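You operate a simulated robot arm through the tools that you are given. There is no shell and no other tool.

Carry out the task below with a simulated robot arm. There is one attempt and no reset: what you move stays moved.

## Task
Put things in order on the left part of the back counter. At the end: the stain jar (marked "YELLOW") from the left part of the back counter is in the white padded tray; the grey sand bag from the left part of the back counter stands where the brown mallet head stood; the brown spool stands where the grey sand bag stood; the brown mallet head stands where the stain jar stood; the green scrub brush from the left part of the back counter stands where the brown spool stood; whatever was shut is shut again. Leave all else as you found it, and nothing knocked over. Set down upright: stain jar.

Only the result counts: the job must be done as asked and must still hold three seconds after the hand-in. Knocking over, shifting, dropping, spilling or breaking anything else fails it.

## Robot
A 7-joint arm with a two-finger gripper, fixed in place. Base frame: the origin is on the floor under the middle of its stand, x ahead of it, y to its left, z up; the work surface is at about z = 0.88. Lengths are in m, angles in rad, forces in N, time in s.
With the tool pointing down near the work surface it reaches from about 0.34 to 0.72 m from the base axis. Its first joint turns from -1.152 to 1.152 rad. Payload 2.45 kg.
The TCP is the grasp point between the finger pads, 0.026 m short of the fingertips. In the tool frame z runs along the fingers and y along their closing line. The gripper opens to 0.096 m; its body begins 0.069 m behind the TCP.
Orientation is that of the tool frame in the base frame, as a unit quaternion [w, x, y, z]. With the fingers straight down and closing along the base's y, the tool's x points along the base's -x, its y along +y and its z along -z.

## Interface
- The arm moves only by the tool send_rows. Its argument "plan" is a list of rows, each an object of numbers (a shift or turn left out is 0, a gripper value left out holds the last): "dx", "dy", "dz": the shift along the base's x, y, z in m; "rx", "ry", "rz": the turn, a rotation vector about the base's x, y, z in rad. In form: [{"dx": .., "dy": .., "dz": .., "rx": .., "ry": .., "rz": ..}, ...]. A call has 1 to 20 rows; each row shifts and turns the commanded pose from where the row before left it. "jaw" is the opening, from 0 (shut) to 1 (fully open), set as the call begins (left out, the last holds). A row lasts 0.2 s, in which the tool goes at most 0.05 m and 0.15 rad; a call with a longer step from one row to the next is refused whole, and so is a gripper value outside its range. Where a pose cannot be reached the arm comes as near as it can. A force on the tool above 40 N (or 10 N above the force at the start of the call, whichever is more), or a blocked arm, ends the call early, and 0.2 s more pass. Each finger travels about 0.05 m/s and halts on what it meets, pressing with about 44 N; the grip force reading is that of the motor and also rises with nothing between the fingers. The clock runs only during rows and for 0.2 s after the last one: add rows that do not move to give the fingers time. It gives the time, the measured TCP pose, the force on the tool (base axes), the opening and the grip force at its end, in the units of the frame above (readings bear some noise), with the torque about the TCP (base axes, N m) and any sound that the robot's microphone picked up.
- Cameras (640 x 400 px; columns grow to the right, rows downward): "scene" is fixed at [0.168, -0.4008, 1.4097]; the picture's right is [0.71, -0.71, 0.00], its down [-0.50, -0.50, -0.71] and it looks along [0.50, 0.50, -0.71] (base axes); focal length 287 px, centre (320, 200). "wrist" rides on the gripper at [0.082, 0.003, -0.098] in the tool frame; the picture's right is [-0.04, 1.00, 0.00], its down [-0.73, -0.03, -0.68] and it looks along [-0.68, -0.03, 0.73] (tool axes); focal length 256 px, centre (320, 200).
- grab_frame(camera): a new picture of that camera. No time passes.
- probe_pixels(camera, pixels): for up to 12 pixels [column, row] of the newest picture of that camera ("zoom" is the newest enlarged one), the place [x, y, z] in the base frame of the surface seen there, good to about 0.003 m. No time passes.
- close_up(camera, box): a new picture of the part [left, top, right, bottom] of that camera's present view, enlarged. No time passes.
- finish_job(): hands the job in; it is judged then, once.

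Open the gripper and draw the arm clear of the work before you hand the job in, unless the task says otherwise.

The tools are called after ">>>" by a JSON object that holds its "api" and its "payload". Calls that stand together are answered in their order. send_rows: Moves the arm, as the interface text tells. Its arguments: {"type":"object","properties":{"plan":{"type":"array","items":{"type":"object","properties":{"dx":{"type":"number"},"dy":{"type":"number"},"dz":{"type":"number"},"rx":{"type":"number"},"ry":{"type":"number"},"rz":{"type":"number"}}}},"jaw":{"type":"number"}},"required":["plan"]} The other tools are called the same way: grab_frame (camera) takes a picture; probe_pixels (camera, pixels) gives the place of the surface under pixels of a picture; close_up (camera, box) takes an enlarged picture of a part of a camera's view; finish_job () hands the job in.

At the start:

```text
t: 0.0
eef_pos: [0.3396, -0.0813, 1.196]
tcp_rot: [0.0, -0.001, 1.0, 0.0]
contact_force: [-0.4, 0.0, 0.2]
ft_torque: [0.0, -0.03, 0.01]
finger_gap: 0.0959
grasp_force: 0.1
```

scene: 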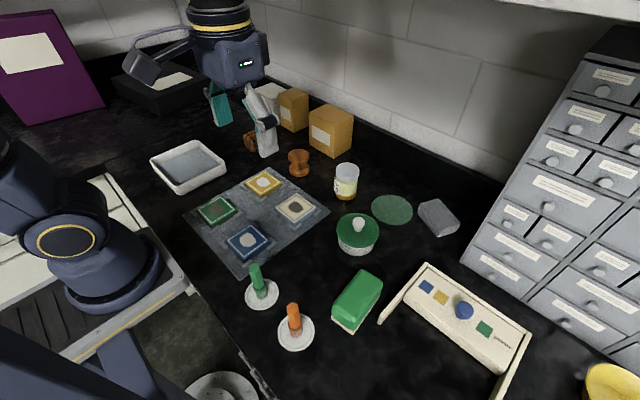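
wrist: 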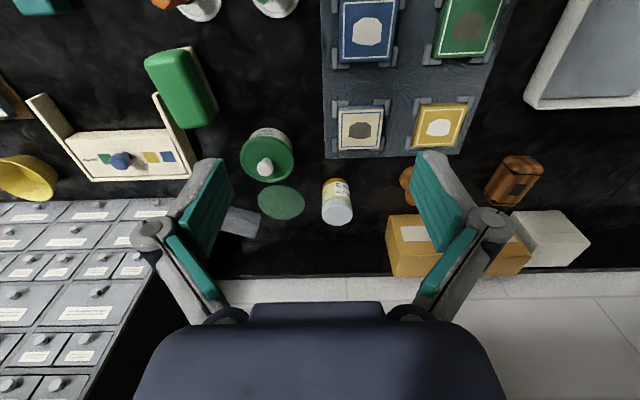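

I start by taking closer looks at the scene to identify the objects: jar near scene (346,181), spool (299,162), mallet head (255,140), sand bag (437,217), brush (357,300), tray (188,167).

>>> {"api": "close_up", "payload": {"camera": "scene", "box": [140, 70, 380, 220]}}

>>> {"api": "close_up", "payload": {"camera": "scene", "box": [220, 180, 480, 360]}}

>>> {"api": "close_up", "payload": {"camera": "wrist", "box": [220, 120, 600, 300]}}

```text
2.67 times, centred on (260, 145) of scene
```

zoom: 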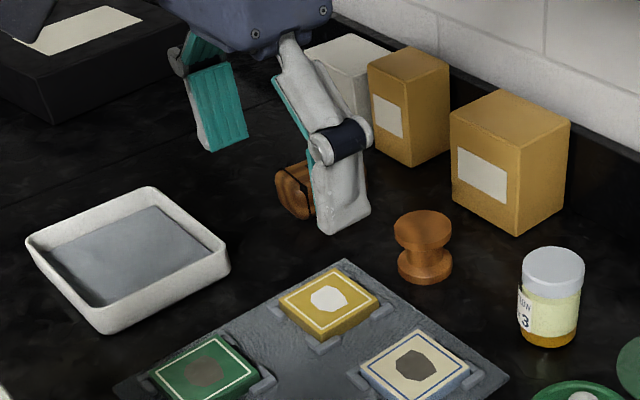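

```text
2.22 times, centred on (350, 270) of scene
```

zoom: 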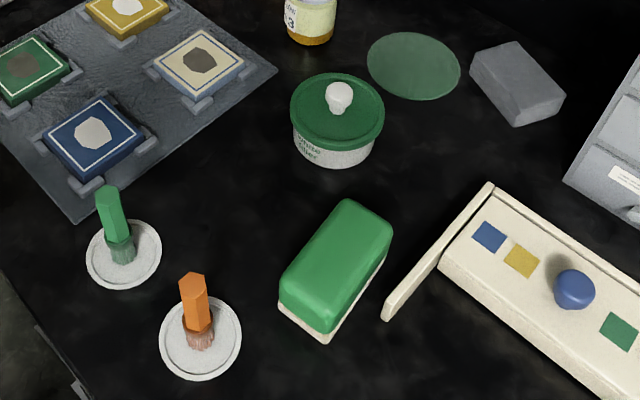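

```text
1.68 times, centred on (410, 210) of wrist
```

zoom: 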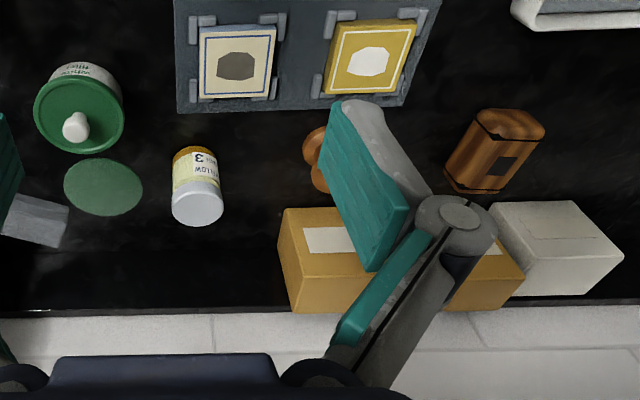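

The pictures show all the objects; now I probe their surfaces: jar lid (346,170), spool (299,157), mallet (250,142), sand bag (437,217), brush (357,300), tray (188,165).

>>> {"api": "grab_frame", "payload": {"camera": "scene"}}

>>> {"api": "probe_pixels", "payload": {"camera": "scene", "pixels": [[346, 168], [346, 190], [299, 154], [299, 172], [248, 140], [437, 210], [440, 228], [360, 292], [350, 324], [188, 165], [188, 193], [320, 250]]}}

>>> {"api": "grab_frame", "payload": {"camera": "wrist"}}

>>> {"api": "probe_pixels", "payload": {"camera": "wrist", "pixels": [[337, 210], [337, 190], [513, 180], [500, 190], [528, 168], [235, 222], [408, 185], [180, 90], [202, 85], [265, 160], [280, 202], [600, 60]]}}

```text
taken
```

scene: 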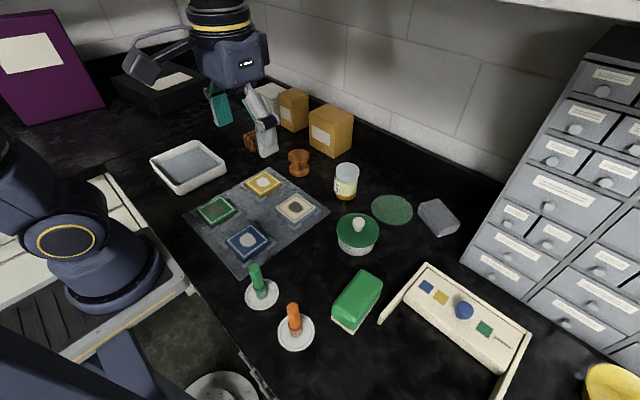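

```text
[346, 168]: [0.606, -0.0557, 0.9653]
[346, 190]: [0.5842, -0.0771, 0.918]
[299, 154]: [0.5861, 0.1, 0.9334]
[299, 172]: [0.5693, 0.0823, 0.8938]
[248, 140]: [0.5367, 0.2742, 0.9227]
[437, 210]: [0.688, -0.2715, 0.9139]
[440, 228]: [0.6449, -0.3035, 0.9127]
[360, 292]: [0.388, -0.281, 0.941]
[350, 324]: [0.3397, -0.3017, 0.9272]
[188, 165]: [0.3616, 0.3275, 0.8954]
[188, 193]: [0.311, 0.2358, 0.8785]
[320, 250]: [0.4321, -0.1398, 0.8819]
```

```text
taken
```

wrist: 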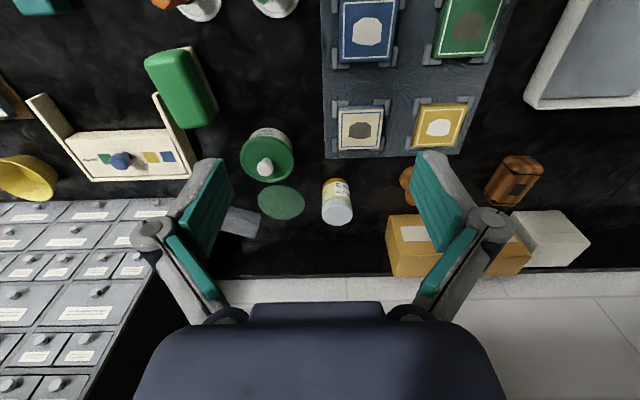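

```text
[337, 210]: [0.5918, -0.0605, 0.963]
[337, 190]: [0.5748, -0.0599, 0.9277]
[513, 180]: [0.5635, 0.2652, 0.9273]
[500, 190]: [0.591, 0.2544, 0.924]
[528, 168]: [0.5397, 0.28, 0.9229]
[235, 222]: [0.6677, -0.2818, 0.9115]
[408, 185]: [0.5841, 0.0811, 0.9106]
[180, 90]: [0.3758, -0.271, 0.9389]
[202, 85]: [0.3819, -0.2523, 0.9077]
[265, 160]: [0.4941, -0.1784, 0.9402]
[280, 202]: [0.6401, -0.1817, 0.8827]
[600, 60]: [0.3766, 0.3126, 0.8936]
```

The objects and distances are clear (mallet at about (0.563,0.265), jar (0.60,-0.06)). I move the tool to the left at height to see the mallet and tray with the wrist camera.

>>> {"api": "send_rows", "payload": {"plan": [{"dy": 0.045}, {"dy": 0.045}, {"dy": 0.045}, {"dy": 0.045}, {"dy": 0.045}, {"dy": 0.045}, {"dy": 0.045}, {"dz": -0.02}, {}], "jaw": 1}}

>>> {"api": "grab_frame", "payload": {"camera": "wrist"}}

>>> {"api": "grab_frame", "payload": {"camera": "scene"}}

```text
t: 2.0
eef_pos: [0.3387, 0.2322, 1.1749]
tcp_rot: [0.0, 0.0, 1.0, 0.001]
contact_force: [0.1, 0.1, 0.0]
ft_torque: [0.0, -0.01, 0.01]
finger_gap: 0.0962
grasp_force: 0.1
```

```text
taken
```

wrist: 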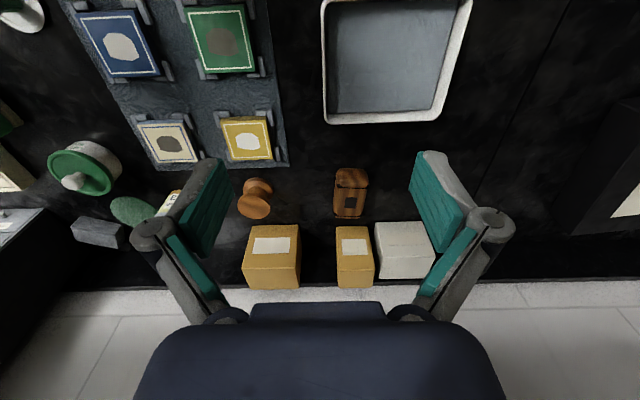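

```text
taken
```

scene: 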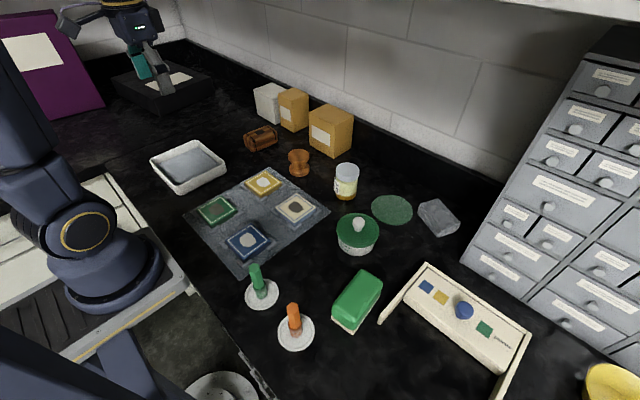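

>>> {"api": "close_up", "payload": {"camera": "scene", "box": [140, 70, 380, 220]}}

>>> {"api": "close_up", "payload": {"camera": "wrist", "box": [200, 140, 440, 290]}}

```text
2.67 times, centred on (260, 145) of scene
```

zoom: 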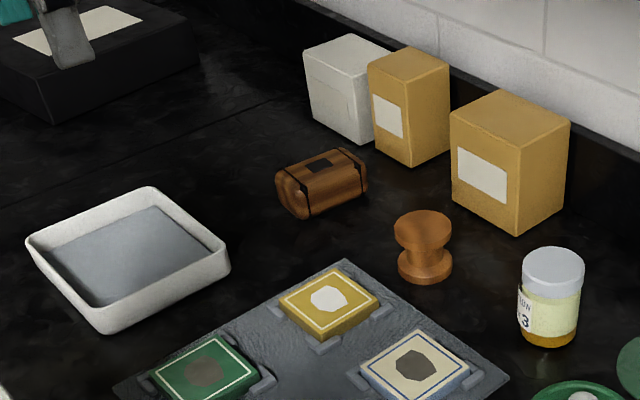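

```text
2.67 times, centred on (320, 215) of wrist
```

zoom: 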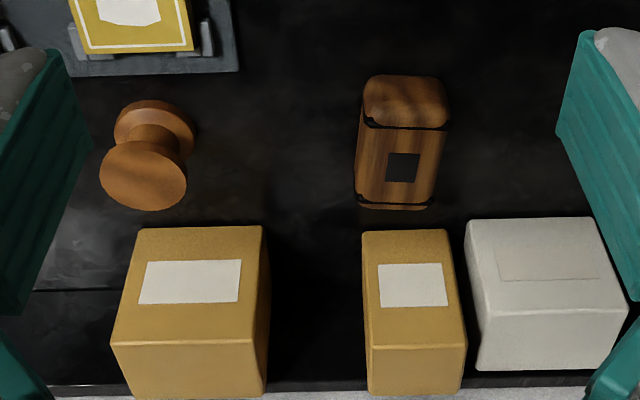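

The mallet head lies with its long axis nearly along base x (zoom 405,140). I probe its edges and the spool's edges in this zoom.

>>> {"api": "probe_pixels", "payload": {"camera": "zoom", "pixels": [[405, 140], [372, 130], [440, 130], [364, 195], [430, 198], [405, 85], [395, 203], [405, 100], [143, 180], [105, 175], [183, 175], [143, 145]]}}

>>> {"api": "close_up", "payload": {"camera": "scene", "box": [220, 100, 380, 200]}}

```text
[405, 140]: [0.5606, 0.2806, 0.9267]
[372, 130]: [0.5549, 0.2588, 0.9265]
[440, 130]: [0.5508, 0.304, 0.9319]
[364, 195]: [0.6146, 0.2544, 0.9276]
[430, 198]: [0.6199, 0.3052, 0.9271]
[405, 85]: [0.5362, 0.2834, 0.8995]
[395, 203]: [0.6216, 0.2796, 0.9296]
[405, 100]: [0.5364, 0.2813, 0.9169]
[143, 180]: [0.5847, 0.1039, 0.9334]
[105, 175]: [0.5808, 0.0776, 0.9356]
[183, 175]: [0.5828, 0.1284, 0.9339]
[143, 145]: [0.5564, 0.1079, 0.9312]
```

```text
4.00 times, centred on (300, 150) of scene
```

zoom: 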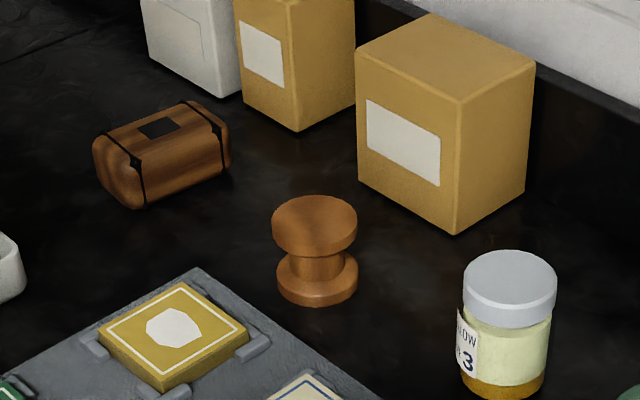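

Now I probe the same objects in the scene zoom for cross-checking: mallet top (165,130), spool rim (315,210), jar lid (510,265), boxes.

>>> {"api": "probe_pixels", "payload": {"camera": "zoom", "pixels": [[120, 135], [190, 108], [210, 145], [145, 170], [160, 145], [315, 197], [276, 220], [353, 220], [315, 250], [510, 252], [466, 280], [553, 280]]}}

>>> {"api": "close_up", "payload": {"camera": "scene", "box": [300, 180, 500, 305]}}

```text
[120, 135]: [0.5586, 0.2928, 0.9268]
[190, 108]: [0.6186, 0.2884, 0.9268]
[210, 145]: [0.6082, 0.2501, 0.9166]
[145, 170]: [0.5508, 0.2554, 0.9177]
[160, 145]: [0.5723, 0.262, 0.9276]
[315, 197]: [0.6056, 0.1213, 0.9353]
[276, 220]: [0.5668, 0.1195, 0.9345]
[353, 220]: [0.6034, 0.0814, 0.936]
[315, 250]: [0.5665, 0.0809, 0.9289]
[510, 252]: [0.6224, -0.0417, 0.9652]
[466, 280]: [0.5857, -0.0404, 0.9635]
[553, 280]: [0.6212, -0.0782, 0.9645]
```

```text
3.20 times, centred on (400, 242) of scene
```

zoom: 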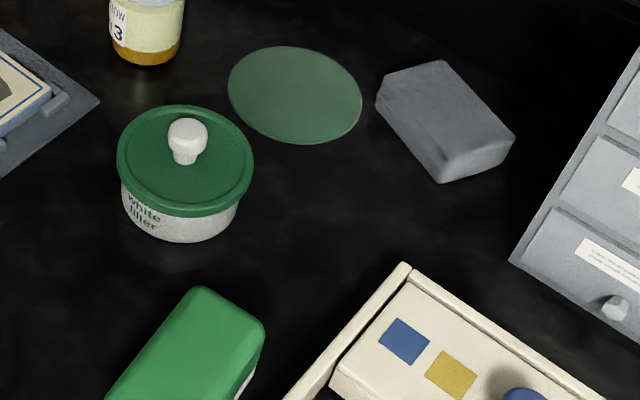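

Spool centre ≈ (0.585,0.101), jar ≈ (0.603,-0.059). Now I probe the sand bag corners in this zoom.

>>> {"api": "probe_pixels", "payload": {"camera": "zoom", "pixels": [[380, 88], [442, 64], [510, 135], [445, 158], [440, 110], [440, 178], [378, 108], [295, 95], [232, 90], [358, 100], [295, 48], [295, 140]]}}

>>> {"api": "close_up", "payload": {"camera": "scene", "box": [300, 250, 460, 350]}}

```text
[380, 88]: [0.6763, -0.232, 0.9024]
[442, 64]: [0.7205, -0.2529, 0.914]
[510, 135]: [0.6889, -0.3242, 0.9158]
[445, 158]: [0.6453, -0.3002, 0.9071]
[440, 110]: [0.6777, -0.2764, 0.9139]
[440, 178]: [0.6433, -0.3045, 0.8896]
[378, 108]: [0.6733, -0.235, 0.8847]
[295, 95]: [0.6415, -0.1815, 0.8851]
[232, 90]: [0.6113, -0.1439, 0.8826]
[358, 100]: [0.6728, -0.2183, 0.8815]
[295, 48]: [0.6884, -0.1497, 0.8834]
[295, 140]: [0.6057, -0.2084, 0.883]
```

```text
4.00 times, centred on (380, 300) of scene
```

zoom: 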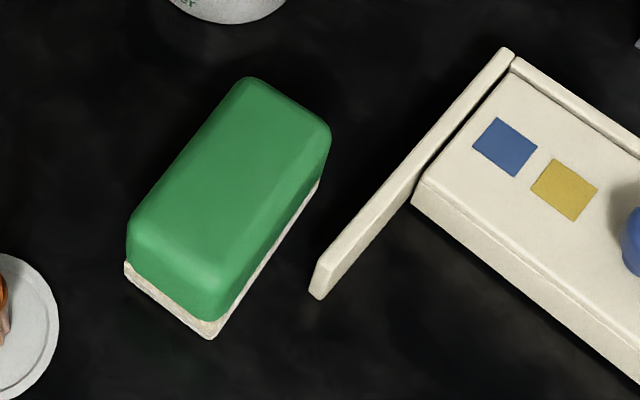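

Sand bag centre ≈ (0.683,-0.277). Now the brush corners in this zoom (green top with cream bristles).

>>> {"api": "probe_pixels", "payload": {"camera": "zoom", "pixels": [[245, 82], [325, 130], [215, 315], [130, 240], [230, 190], [212, 337], [127, 268], [317, 190], [320, 295], [505, 50], [420, 185], [30, 320]]}}

>>> {"api": "close_up", "payload": {"camera": "scene", "box": [180, 80, 360, 193]}}

```text
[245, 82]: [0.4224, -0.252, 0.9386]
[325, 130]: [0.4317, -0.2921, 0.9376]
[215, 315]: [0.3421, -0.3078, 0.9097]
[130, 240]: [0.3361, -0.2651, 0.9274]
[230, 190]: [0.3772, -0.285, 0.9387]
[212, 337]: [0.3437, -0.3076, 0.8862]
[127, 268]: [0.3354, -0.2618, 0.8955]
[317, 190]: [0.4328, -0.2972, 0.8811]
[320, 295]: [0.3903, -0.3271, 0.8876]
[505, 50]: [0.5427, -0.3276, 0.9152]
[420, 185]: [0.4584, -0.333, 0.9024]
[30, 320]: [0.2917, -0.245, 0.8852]
```

```text
3.54 times, centred on (270, 136) of scene
```

zoom: 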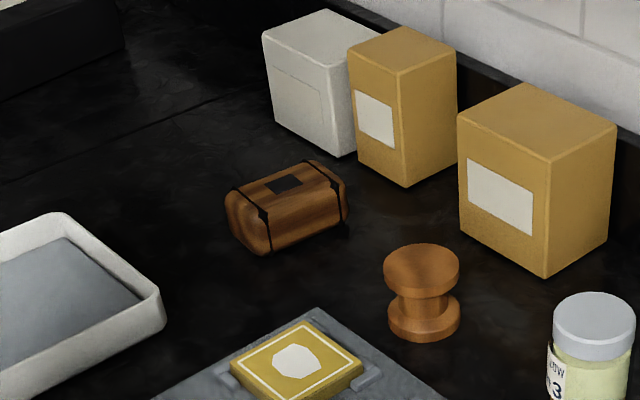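

Brush centre ≈ (0.384,-0.2795), long axis about 6.7° from x. Now probe the boxes' near edges and the yellow tile and tray.

>>> {"api": "probe_pixels", "payload": {"camera": "zoom", "pixels": [[545, 272], [462, 230], [548, 165], [605, 230], [405, 182], [362, 165], [405, 75], [350, 150], [318, 308], [362, 360], [60, 218], [160, 320]]}}

>>> {"api": "close_up", "payload": {"camera": "scene", "box": [140, 120, 260, 200]}}

```text
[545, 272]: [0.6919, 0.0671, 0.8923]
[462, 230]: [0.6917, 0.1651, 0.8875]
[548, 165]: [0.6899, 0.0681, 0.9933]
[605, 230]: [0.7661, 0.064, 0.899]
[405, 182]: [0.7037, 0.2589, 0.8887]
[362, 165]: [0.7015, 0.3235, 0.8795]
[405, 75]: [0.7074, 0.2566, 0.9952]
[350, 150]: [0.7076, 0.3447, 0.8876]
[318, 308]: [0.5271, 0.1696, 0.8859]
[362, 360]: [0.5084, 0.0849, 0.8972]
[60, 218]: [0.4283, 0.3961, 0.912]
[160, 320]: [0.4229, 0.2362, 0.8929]
```

```text
5.00 times, centred on (200, 160) of scene
```

zoom: 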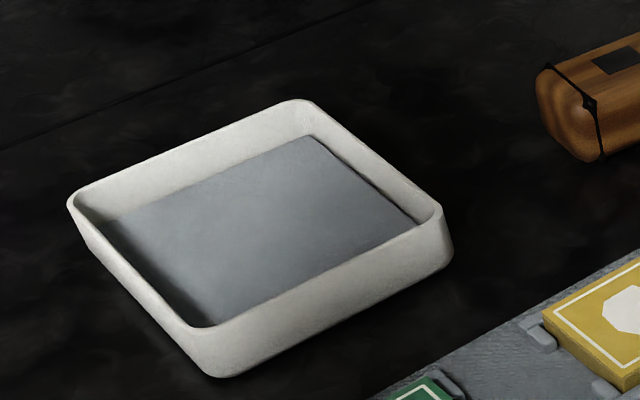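

Boxes start at x≈0.69, tops 0.994, so there's clearance. I probe the tray's rim and pad now in this zoom.

>>> {"api": "probe_pixels", "payload": {"camera": "zoom", "pixels": [[72, 200], [290, 103], [440, 208], [205, 328], [315, 140], [412, 222], [200, 318], [115, 222], [262, 225], [225, 375], [448, 260], [330, 262]]}}

>>> {"api": "close_up", "payload": {"camera": "wrist", "box": [280, 0, 520, 150]}}

```text
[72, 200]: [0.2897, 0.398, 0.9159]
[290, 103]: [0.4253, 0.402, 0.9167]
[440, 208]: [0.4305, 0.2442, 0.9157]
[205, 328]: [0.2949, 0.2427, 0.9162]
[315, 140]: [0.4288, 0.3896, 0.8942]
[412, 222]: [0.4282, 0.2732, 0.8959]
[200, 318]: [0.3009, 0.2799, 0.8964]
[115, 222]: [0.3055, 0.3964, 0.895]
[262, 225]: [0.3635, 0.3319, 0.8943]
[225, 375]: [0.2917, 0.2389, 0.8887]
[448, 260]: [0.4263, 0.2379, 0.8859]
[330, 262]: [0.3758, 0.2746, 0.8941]
```

```text
2.67 times, centred on (400, 75) of wrist
```

zoom: 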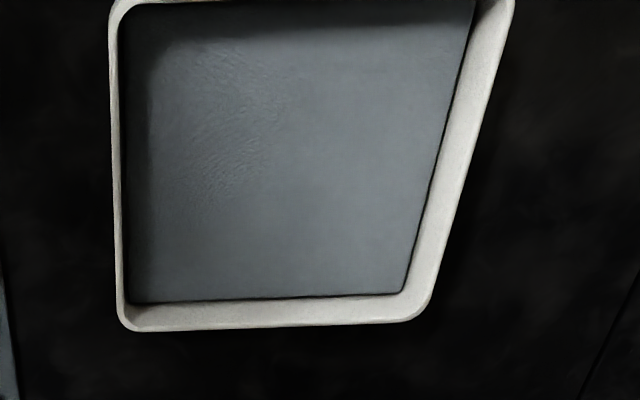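

Tray interior centre ≈ (0.36,0.322), pad at z≈0.894, rim at 0.916. Next I move the wrist camera in front of the jar for a close look.

>>> {"api": "send_rows", "payload": {"plan": [{"dx": 0.014, "dy": -0.0365, "dz": -0.012}, {"dx": 0.014, "dy": -0.0365, "dz": -0.012}, {"dx": 0.014, "dy": -0.0365, "dz": -0.012}, {"dx": 0.014, "dy": -0.0365, "dz": -0.012}, {"dx": 0.014, "dy": -0.0365, "dz": -0.012}, {"dx": 0.014, "dy": -0.0365, "dz": -0.012}, {"dx": 0.014, "dy": -0.0365, "dz": -0.012}, {"dx": 0.014, "dy": -0.0365, "dz": -0.012}, {}]}}

>>> {"api": "grab_frame", "payload": {"camera": "wrist"}}

>>> {"api": "grab_frame", "payload": {"camera": "scene"}}

```text
t: 4.0
eef_pos: [0.4513, -0.0603, 1.0792]
tcp_rot: [0.0, -0.001, 1.0, 0.0]
contact_force: [-0.3, 1.2, 0.5]
ft_torque: [0.0, 0.01, -0.02]
finger_gap: 0.096
grasp_force: 0.0
```

```text
taken
```

wrist: 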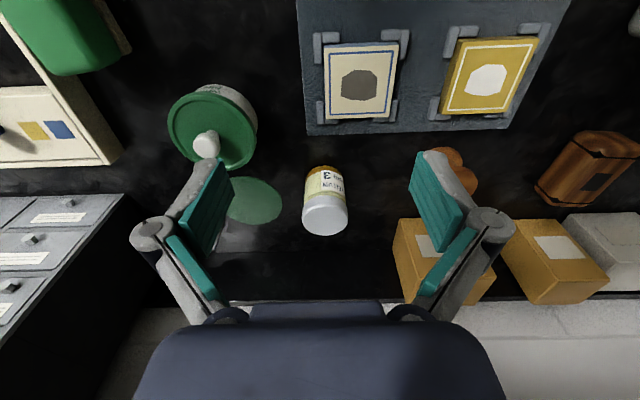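

```text
taken
```

scene: 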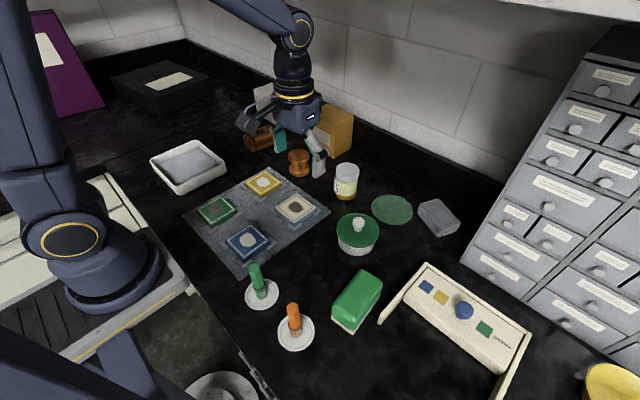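

The jar stands at wrist (325,200), clear of both fingers. I zoom in on it and the finger geometry.

>>> {"api": "close_up", "payload": {"camera": "wrist", "box": [270, 150, 380, 245]}}

>>> {"api": "close_up", "payload": {"camera": "scene", "box": [230, 70, 390, 210]}}

```text
4.21 times, centred on (325, 198) of wrist
```

zoom: 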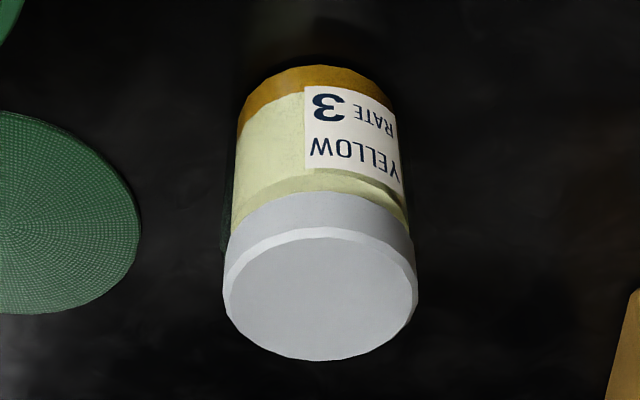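

```text
2.86 times, centred on (310, 140) of scene
```

zoom: 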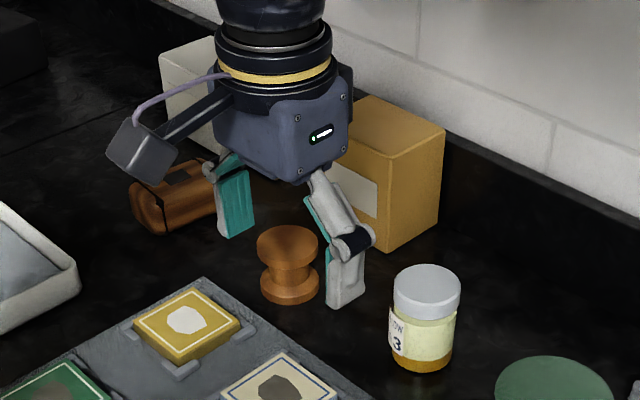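

I probe the finger parts in this scene zoom to learn finger thickness and width.

>>> {"api": "probe_pixels", "payload": {"camera": "zoom", "pixels": [[332, 303], [350, 295], [362, 280], [333, 250], [365, 240], [228, 232], [250, 222], [220, 185], [250, 175], [345, 240], [310, 200], [330, 180]]}}

>>> {"api": "close_up", "payload": {"camera": "wrist", "box": [120, 140, 250, 330]}}

```text
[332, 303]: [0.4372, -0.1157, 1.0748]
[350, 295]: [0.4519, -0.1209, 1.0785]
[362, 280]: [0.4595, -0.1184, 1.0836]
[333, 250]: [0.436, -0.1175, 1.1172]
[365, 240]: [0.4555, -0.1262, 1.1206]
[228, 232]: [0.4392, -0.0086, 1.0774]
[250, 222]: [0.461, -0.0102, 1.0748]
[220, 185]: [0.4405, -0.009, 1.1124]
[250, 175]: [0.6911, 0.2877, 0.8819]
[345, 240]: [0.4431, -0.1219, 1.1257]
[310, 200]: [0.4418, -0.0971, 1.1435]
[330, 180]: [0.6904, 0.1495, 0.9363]
```

```text
2.11 times, centred on (185, 235) of wrist
```

zoom: 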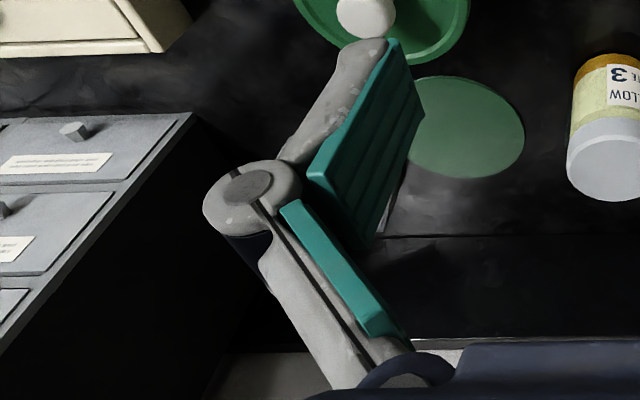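

Finger pads are ≈0.024 wide and span roughly -0.026…+0.035 about the TCP. I cross-check the lid's centre from the wrist view (lid around (325,221)).

>>> {"api": "probe_pixels", "payload": {"camera": "wrist", "pixels": [[305, 219], [345, 219], [325, 209], [325, 233], [325, 221], [328, 180], [309, 180], [341, 180]]}}

```text
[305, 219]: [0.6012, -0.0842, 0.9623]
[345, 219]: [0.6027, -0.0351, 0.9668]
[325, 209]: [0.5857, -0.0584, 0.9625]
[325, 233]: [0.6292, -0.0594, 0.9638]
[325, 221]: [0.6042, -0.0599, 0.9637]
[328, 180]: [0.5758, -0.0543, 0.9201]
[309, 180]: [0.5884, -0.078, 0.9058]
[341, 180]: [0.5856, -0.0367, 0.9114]
```

Lid centre ≈ (0.603,-0.0595). I move above it and lower partway.

>>> {"api": "send_rows", "payload": {"plan": [{"dx": 0.038}, {"dx": 0.038}, {"dx": 0.038}, {"dx": 0.038}, {"dz": -0.03}, {"dz": -0.03}, {}], "jaw": 1}}

>>> {"api": "grab_frame", "payload": {"camera": "wrist"}}

>>> {"api": "close_up", "payload": {"camera": "scene", "box": [260, 80, 440, 230]}}

```text
t: 5.6
eef_pos: [0.603, -0.0577, 1.0205]
tcp_rot: [0.001, 0.0, 1.0, 0.0]
contact_force: [-0.7, -0.2, 0.3]
ft_torque: [-0.04, -0.01, 0.01]
finger_gap: 0.096
grasp_force: 0.0
```

```text
taken
```

wrist: 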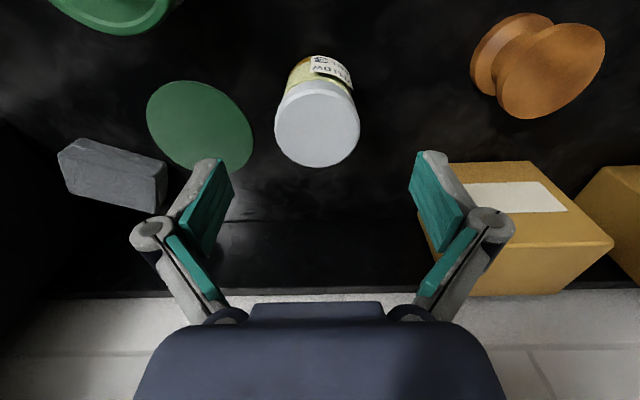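

```text
2.67 times, centred on (350, 155) of scene
```

zoom: 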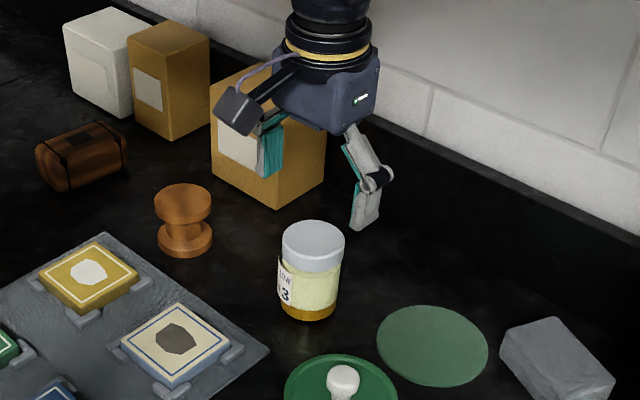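

The TCP is at (0.603,-0.058) with the jar between the open fingers. I lower to z≈0.938 and then close.

>>> {"api": "send_rows", "payload": {"plan": [{"dy": -0.0015, "dz": -0.025}, {"dz": -0.025}, {"dz": -0.02}, {"dz": -0.012}, {}]}}

>>> {"api": "grab_frame", "payload": {"camera": "wrist"}}

>>> {"api": "close_up", "payload": {"camera": "scene", "box": [260, 80, 440, 230]}}

```text
t: 6.8
eef_pos: [0.6023, -0.0617, 0.9368]
tcp_rot: [-0.001, 0.0, 1.0, 0.0]
contact_force: [0.0, 0.8, -0.6]
ft_torque: [-0.01, -0.02, 0.02]
finger_gap: 0.0962
grasp_force: 0.1
```

```text
taken
```

wrist: 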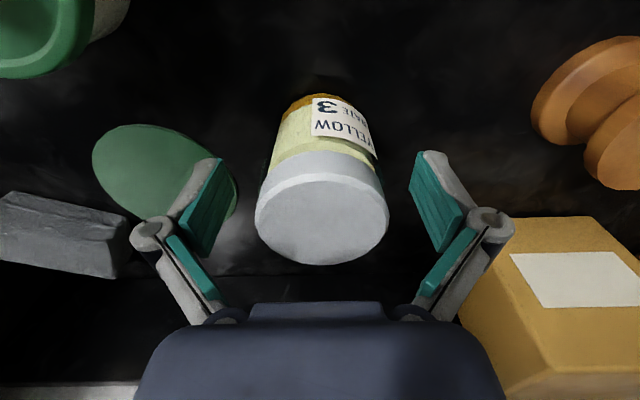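

```text
2.67 times, centred on (350, 155) of scene
```

zoom: 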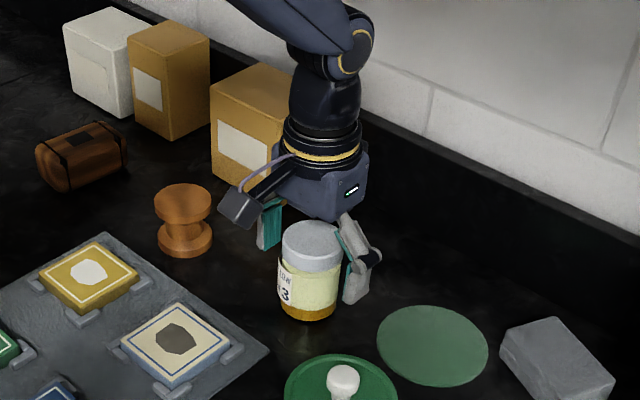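

The jar's lid (322,220) is centred between the pads. I close the fingers and wait.

>>> {"api": "send_rows", "payload": {"plan": [{}, {}, {}, {}, {}], "jaw": 0.3}}

>>> {"api": "grab_frame", "payload": {"camera": "wrist"}}

```text
t: 8.0
eef_pos: [0.6025, -0.0601, 0.9369]
tcp_rot: [0.0, 0.0, 1.0, 0.001]
contact_force: [-0.9, 1.9, 2.7]
ft_torque: [0.12, 0.08, 0.05]
finger_gap: 0.061
grasp_force: 44.2
```

```text
taken
```

wrist: 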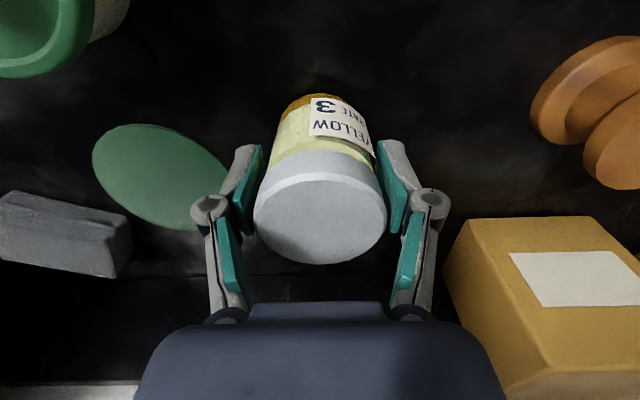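

The grip reads 44 N at gap 0.061, so the jar is held. I lift a little and check.

>>> {"api": "send_rows", "payload": {"plan": [{"dz": 0.01}, {"dz": 0.02}, {"dz": 0.03}, {"dz": 0.03}, {}]}}

>>> {"api": "grab_frame", "payload": {"camera": "wrist"}}

>>> {"api": "close_up", "payload": {"camera": "scene", "box": [260, 80, 440, 230]}}

```text
t: 9.2
eef_pos: [0.6052, -0.06, 1.0283]
tcp_rot: [0.0, 0.0, 1.0, 0.0]
contact_force: [-0.6, 0.3, -1.5]
ft_torque: [-0.01, 0.02, 0.03]
finger_gap: 0.0612
grasp_force: 43.8
```

```text
taken
```

wrist: 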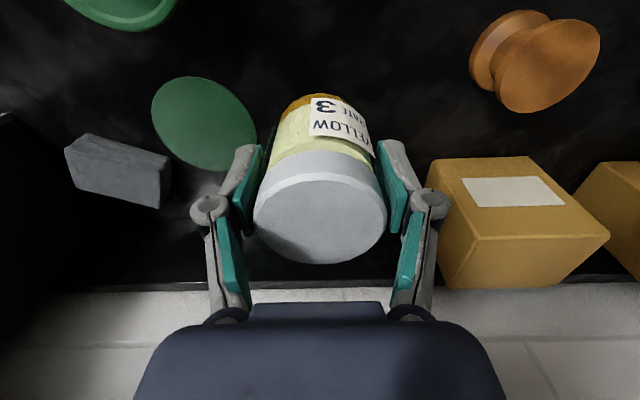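

```text
2.67 times, centred on (350, 155) of scene
```

zoom: 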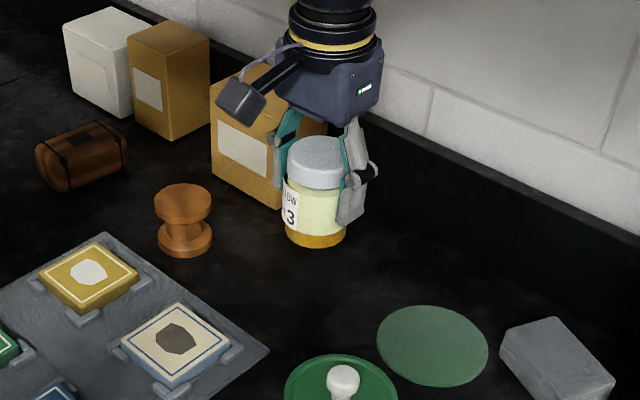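

The jar is held upright, bottom at about z 0.97. I raise it further and carry it over to the tray centre (0.36,0.322).

>>> {"api": "send_rows", "payload": {"plan": [{"dz": 0.03}, {"dx": -0.0245, "dy": 0.0382}, {"dx": -0.0245, "dy": 0.0382}, {"dx": -0.0245, "dy": 0.0382}, {"dx": -0.0245, "dy": 0.0382}, {"dx": -0.0245, "dy": 0.0382}, {"dx": -0.0245, "dy": 0.0382}, {"dx": -0.0245, "dy": 0.0382}, {"dx": -0.0245, "dy": 0.0382}, {"dx": -0.0245, "dy": 0.0382}, {"dx": -0.0245, "dy": 0.0382}, {}, {}]}}

>>> {"api": "grab_frame", "payload": {"camera": "wrist"}}

>>> {"api": "close_up", "payload": {"camera": "scene", "box": [100, 50, 300, 200]}}

```text
t: 12.0
eef_pos: [0.3586, 0.3207, 1.0583]
tcp_rot: [0.001, 0.0, 1.0, 0.0]
contact_force: [0.0, -0.2, -3.3]
ft_torque: [0.01, 0.04, 0.0]
finger_gap: 0.061
grasp_force: 44.1
```

```text
taken
```

wrist: 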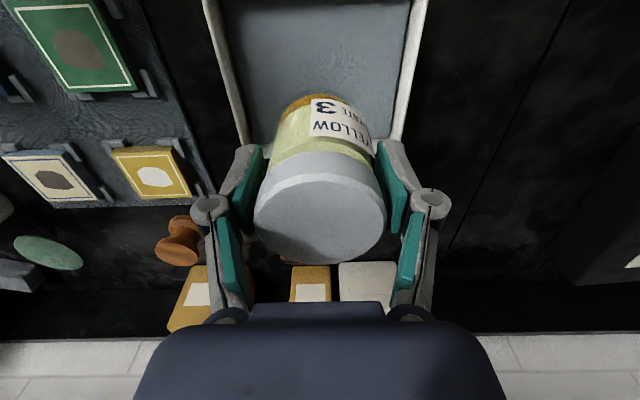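

```text
2.67 times, centred on (200, 125) of scene
```

zoom: 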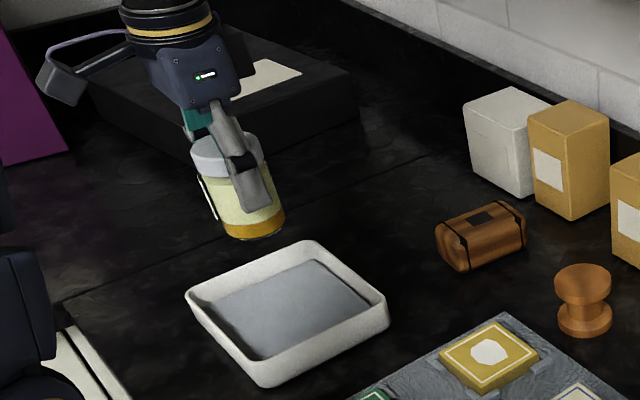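

The jar hangs over the tray. I lower to just above the pad (TCP z≈0.958).

>>> {"api": "send_rows", "payload": {"plan": [{"dx": 0.001, "dz": -0.03}, {"dz": -0.03}, {"dz": -0.025}, {"dz": -0.014}, {}]}}

>>> {"api": "close_up", "payload": {"camera": "scene", "box": [120, 90, 280, 200]}}

```text
t: 13.2
eef_pos: [0.3578, 0.3219, 0.9575]
tcp_rot: [0.0, 0.0, 1.0, 0.0]
contact_force: [-0.1, -0.2, -2.2]
ft_torque: [0.03, -0.01, 0.01]
finger_gap: 0.0611
grasp_force: 44.2
```

```text
3.64 times, centred on (200, 145) of scene
```

zoom: 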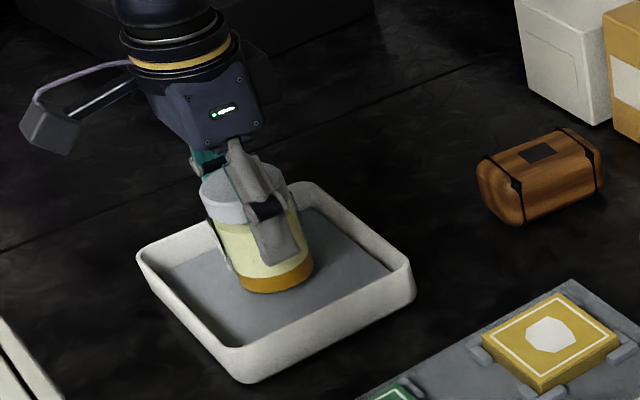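

The jar's base is a few millimetres above the pad. I lower in small steps, watching the force.

>>> {"api": "send_rows", "payload": {"plan": [{"dz": -0.003}, {"dz": -0.002}, {}]}}

```text
t: 14.0
eef_pos: [0.3594, 0.3218, 0.9532]
tcp_rot: [0.0, 0.0, 1.0, 0.001]
contact_force: [0.2, 0.5, -3.3]
ft_torque: [0.03, 0.0, 0.02]
finger_gap: 0.0611
grasp_force: 44.5
```

>>> {"api": "send_rows", "payload": {"plan": [{"dz": -0.002}, {}]}}

>>> {"api": "close_up", "payload": {"camera": "scene", "box": [120, 90, 280, 200]}}

```text
t: 14.6
eef_pos: [0.3587, 0.3227, 0.9513]
tcp_rot: [0.0, 0.0, 1.0, 0.0]
contact_force: [-0.8, -1.0, 0.1]
ft_torque: [0.01, 0.0, 0.0]
finger_gap: 0.0612
grasp_force: 43.9
```

```text
3.64 times, centred on (200, 145) of scene
```

zoom: 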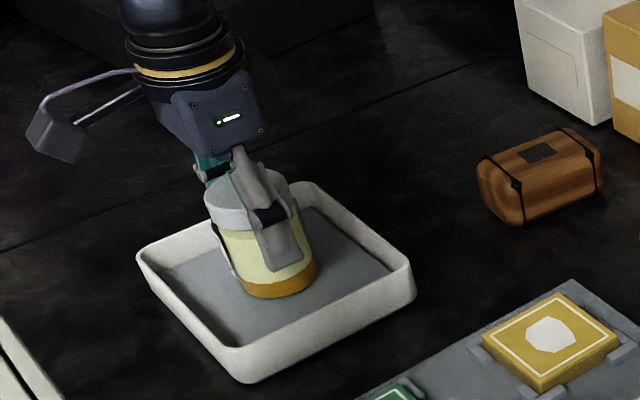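

The z force rose from about -3 to 0.1 N, so the base is touching. One more millimetre to confirm before release.

>>> {"api": "send_rows", "payload": {"plan": [{"dz": -0.001}, {}]}}

```text
t: 15.2
eef_pos: [0.358, 0.3211, 0.9521]
tcp_rot: [0.0, 0.0, 1.0, 0.002]
contact_force: [-2.7, -2.1, 20.6]
ft_torque: [-0.29, 0.24, -0.04]
finger_gap: 0.0611
grasp_force: 44.3
```

Firm contact (20 N). I ease up 1 mm and open the fingers (tips are above the tray rim).

>>> {"api": "send_rows", "payload": {"plan": [{"dz": 0.001}, {}, {}, {}, {}], "jaw": 1}}

>>> {"api": "close_up", "payload": {"camera": "scene", "box": [120, 90, 280, 200]}}

>>> {"api": "grab_frame", "payload": {"camera": "wrist"}}

```text
t: 16.4
eef_pos: [0.3586, 0.32, 0.9532]
tcp_rot: [0.0, 0.001, 1.0, -0.001]
contact_force: [0.4, -0.6, -0.4]
ft_torque: [-0.02, 0.02, 0.01]
finger_gap: 0.0962
grasp_force: 0.1
```

```text
3.64 times, centred on (200, 145) of scene
```

zoom: 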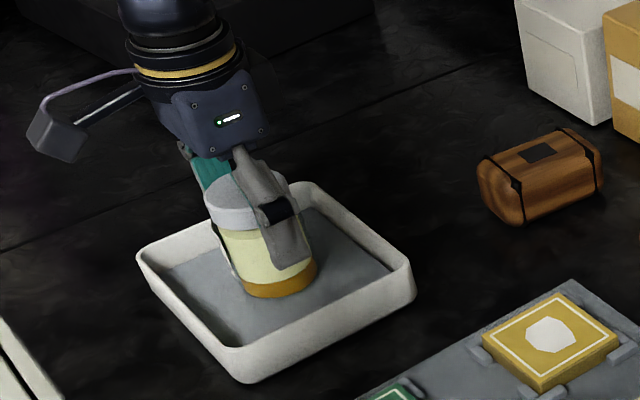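

```text
taken
```

wrist: 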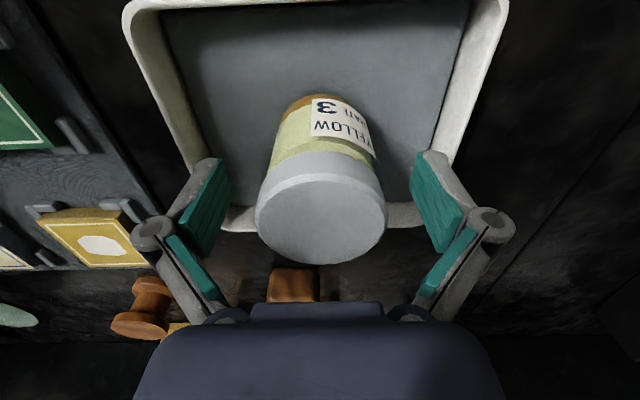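

The jar stands upright in the tray and the fingers are open. I raise straight up 0.12 m.

>>> {"api": "send_rows", "payload": {"plan": [{"dz": 0.02}, {"dz": 0.03}, {"dz": 0.035}, {"dz": 0.035}, {"dz": 0.02}, {}]}}

>>> {"api": "grab_frame", "payload": {"camera": "wrist"}}

>>> {"api": "grab_frame", "payload": {"camera": "scene"}}

```text
t: 17.8
eef_pos: [0.36, 0.3216, 1.0918]
tcp_rot: [0.0, 0.0, 1.0, 0.0]
contact_force: [0.5, 0.3, 0.2]
ft_torque: [0.0, -0.02, -0.01]
finger_gap: 0.0959
grasp_force: 0.1
```

```text
taken
```

wrist: 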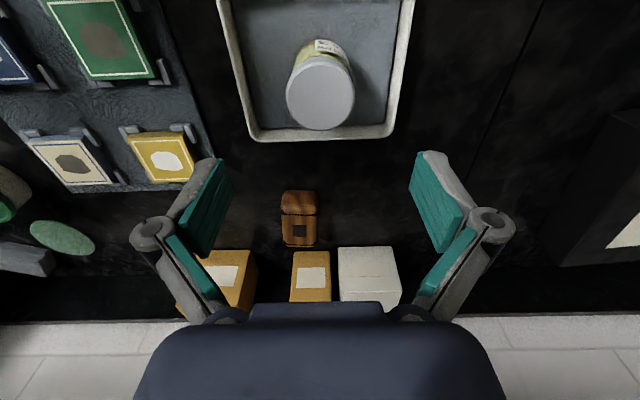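

```text
taken
```

scene: 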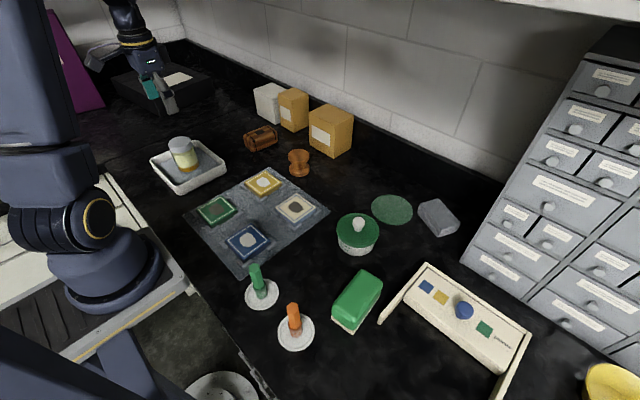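

The jar is upright in the tray. Next the mallet head: I move the wrist camera in front of it for a close look at its outline.

>>> {"api": "send_rows", "payload": {"plan": [{"dx": 0.03, "dy": -0.013, "dz": -0.006}, {"dx": 0.03, "dy": -0.013, "dz": -0.006}, {"dx": 0.03, "dy": -0.014, "dz": -0.006}, {}]}}

>>> {"api": "close_up", "payload": {"camera": "wrist", "box": [250, 140, 410, 240]}}

>>> {"api": "close_up", "payload": {"camera": "scene", "box": [220, 100, 320, 162]}}

```text
t: 18.8
eef_pos: [0.4498, 0.2813, 1.0748]
tcp_rot: [0.0, 0.0, 1.0, 0.0]
contact_force: [0.5, 0.2, -1.5]
ft_torque: [-0.04, 0.02, 0.01]
finger_gap: 0.096
grasp_force: 0.0
```

```text
4.00 times, centred on (330, 190) of wrist
```

zoom: 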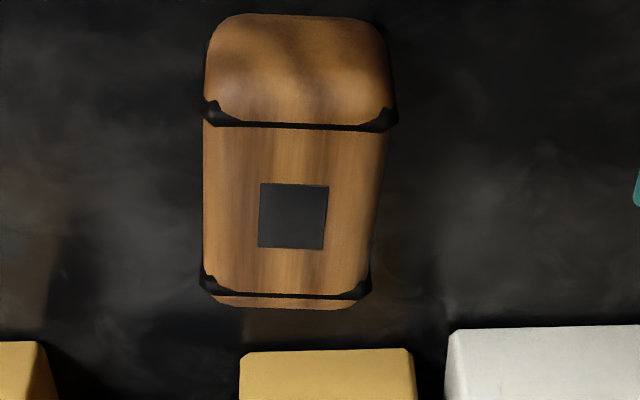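

```text
6.40 times, centred on (270, 131) of scene
```

zoom: 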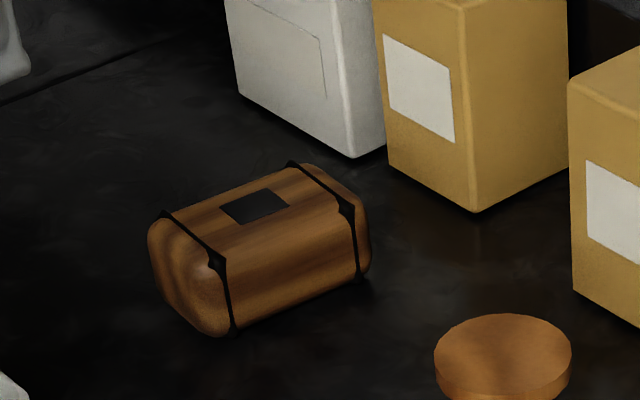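

The mallet head shows its top square hole (wood mallet, hole facing up). I probe its outline in the scene zoom, then in the wrist frame.

>>> {"api": "probe_pixels", "payload": {"camera": "zoom", "pixels": [[172, 212], [225, 262], [292, 168], [350, 210], [255, 206], [155, 240], [195, 325], [235, 325], [358, 275], [368, 225], [180, 280], [345, 175]]}}

>>> {"api": "grab_frame", "payload": {"camera": "wrist"}}

>>> {"api": "probe_pixels", "payload": {"camera": "wrist", "pixels": [[301, 170], [346, 170], [301, 205], [341, 207], [316, 186], [331, 186], [316, 201], [330, 202], [323, 146], [322, 216], [303, 150], [347, 152]]}}

```text
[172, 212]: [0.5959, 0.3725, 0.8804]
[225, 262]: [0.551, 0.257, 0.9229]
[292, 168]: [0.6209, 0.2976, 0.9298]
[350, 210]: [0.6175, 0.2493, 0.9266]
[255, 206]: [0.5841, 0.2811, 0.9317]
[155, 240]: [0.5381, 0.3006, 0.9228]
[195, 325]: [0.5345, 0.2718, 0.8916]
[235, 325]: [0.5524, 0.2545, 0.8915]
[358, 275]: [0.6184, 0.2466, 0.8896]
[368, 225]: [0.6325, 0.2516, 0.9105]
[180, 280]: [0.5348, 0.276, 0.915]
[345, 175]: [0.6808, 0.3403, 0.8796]
```

```text
taken
```

wrist: 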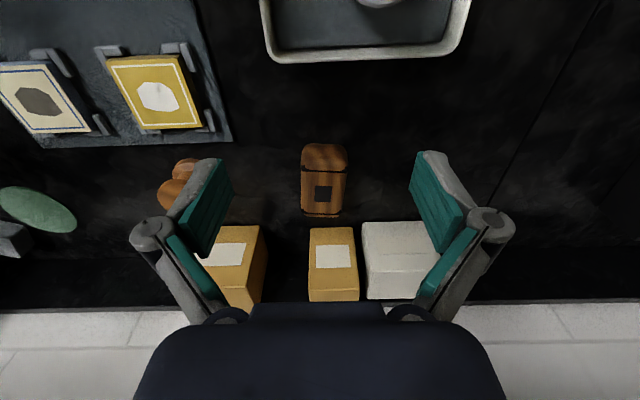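

```text
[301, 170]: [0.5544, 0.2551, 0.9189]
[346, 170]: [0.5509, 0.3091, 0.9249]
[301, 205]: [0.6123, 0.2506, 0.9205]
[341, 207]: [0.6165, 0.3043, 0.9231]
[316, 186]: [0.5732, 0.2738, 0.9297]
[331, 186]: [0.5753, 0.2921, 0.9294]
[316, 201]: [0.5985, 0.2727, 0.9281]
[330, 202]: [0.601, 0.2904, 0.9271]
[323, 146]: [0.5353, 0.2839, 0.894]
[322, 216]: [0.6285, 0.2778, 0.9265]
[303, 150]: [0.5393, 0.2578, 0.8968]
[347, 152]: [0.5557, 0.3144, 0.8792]
```

Mallet centre ≈ (0.584,0.280), yaw ≈ -0.1 rad, top ≈ 0.93. I move over it with a -0.1 rad turn and lower partway.

>>> {"api": "send_rows", "payload": {"plan": [{"dx": 0.045, "rz": -0.05}, {"dx": 0.045, "rz": -0.05}, {"dx": 0.044}, {"dz": -0.03}, {"dz": -0.03}, {}], "jaw": 1}}

>>> {"api": "grab_frame", "payload": {"camera": "wrist"}}

>>> {"api": "close_up", "payload": {"camera": "scene", "box": [180, 60, 340, 170]}}

```text
t: 20.2
eef_pos: [0.5849, 0.2838, 1.0121]
tcp_rot: [0.0, 0.05, 0.999, 0.0]
contact_force: [0.3, 0.0, 0.8]
ft_torque: [0.0, 0.0, 0.0]
finger_gap: 0.0961
grasp_force: 0.0
```

```text
taken
```

wrist: 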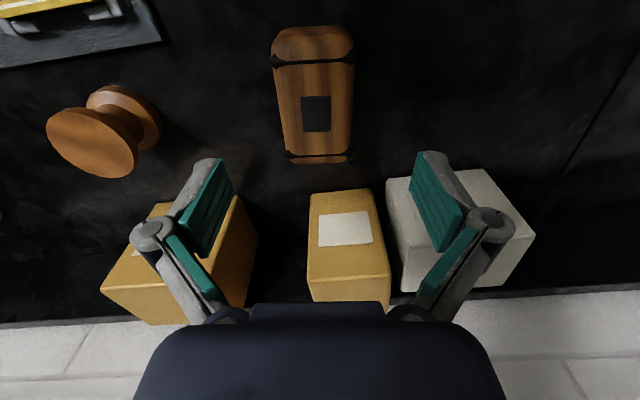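

```text
3.64 times, centred on (260, 115) of scene
```

zoom: 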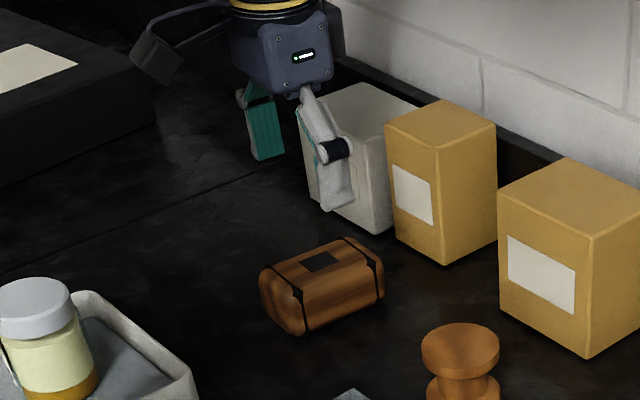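

The mallet is aligned with the pads, centre about 3 mm to the right of the tool (-y). I shift dy -0.003 and lower to z≈0.912.

>>> {"api": "send_rows", "payload": {"plan": [{"dy": -0.003, "dz": -0.03}, {"dz": -0.03}, {"dz": -0.025}, {"dz": -0.014}, {}]}}

>>> {"api": "grab_frame", "payload": {"camera": "wrist"}}

>>> {"api": "close_up", "payload": {"camera": "scene", "box": [180, 60, 340, 170]}}

```text
t: 21.4
eef_pos: [0.5836, 0.279, 0.9138]
tcp_rot: [-0.001, 0.05, 0.999, 0.0]
contact_force: [0.2, -0.3, 0.8]
ft_torque: [0.02, -0.01, 0.02]
finger_gap: 0.096
grasp_force: 0.2
```

```text
taken
```

wrist: 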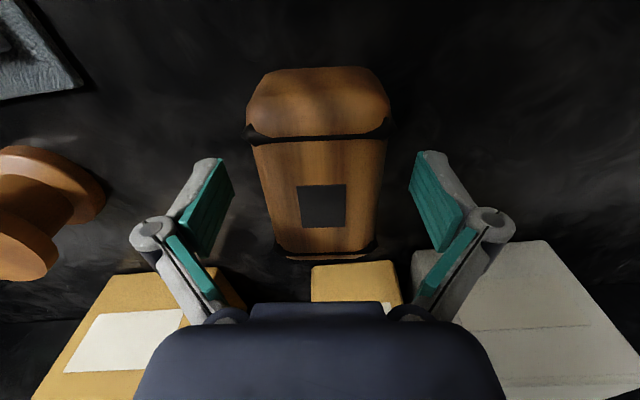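

```text
3.64 times, centred on (260, 115) of scene
```

zoom: 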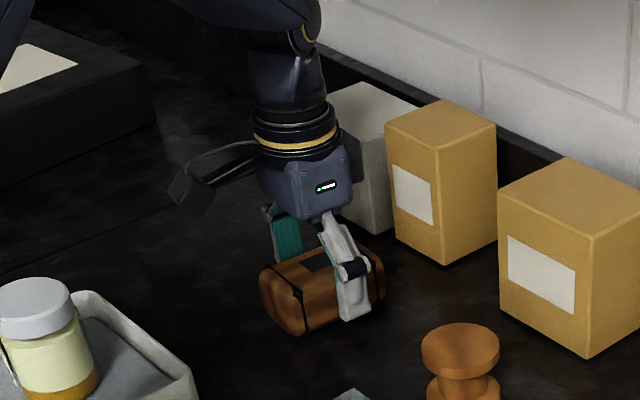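

The mallet sits centred between the pads (wrist 320,200). I close the fingers.

>>> {"api": "send_rows", "payload": {"plan": [{}, {}, {}, {}, {}], "jaw": 0.3}}

>>> {"api": "grab_frame", "payload": {"camera": "wrist"}}

```text
t: 22.6
eef_pos: [0.5826, 0.279, 0.9156]
tcp_rot: [0.0, 0.05, 0.999, -0.001]
contact_force: [-0.6, 1.7, 2.5]
ft_torque: [0.06, 0.04, 0.11]
finger_gap: 0.0571
grasp_force: 43.7
```

```text
taken
```

wrist: 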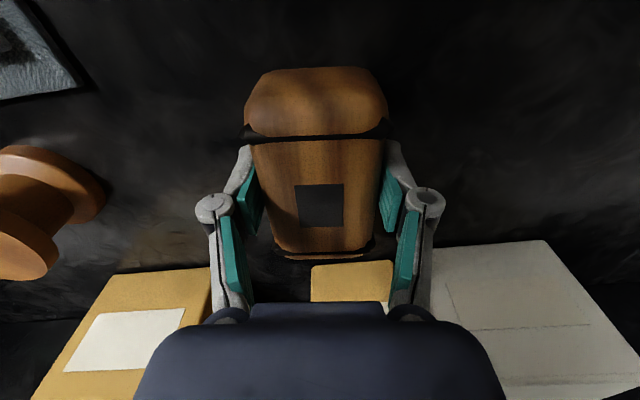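

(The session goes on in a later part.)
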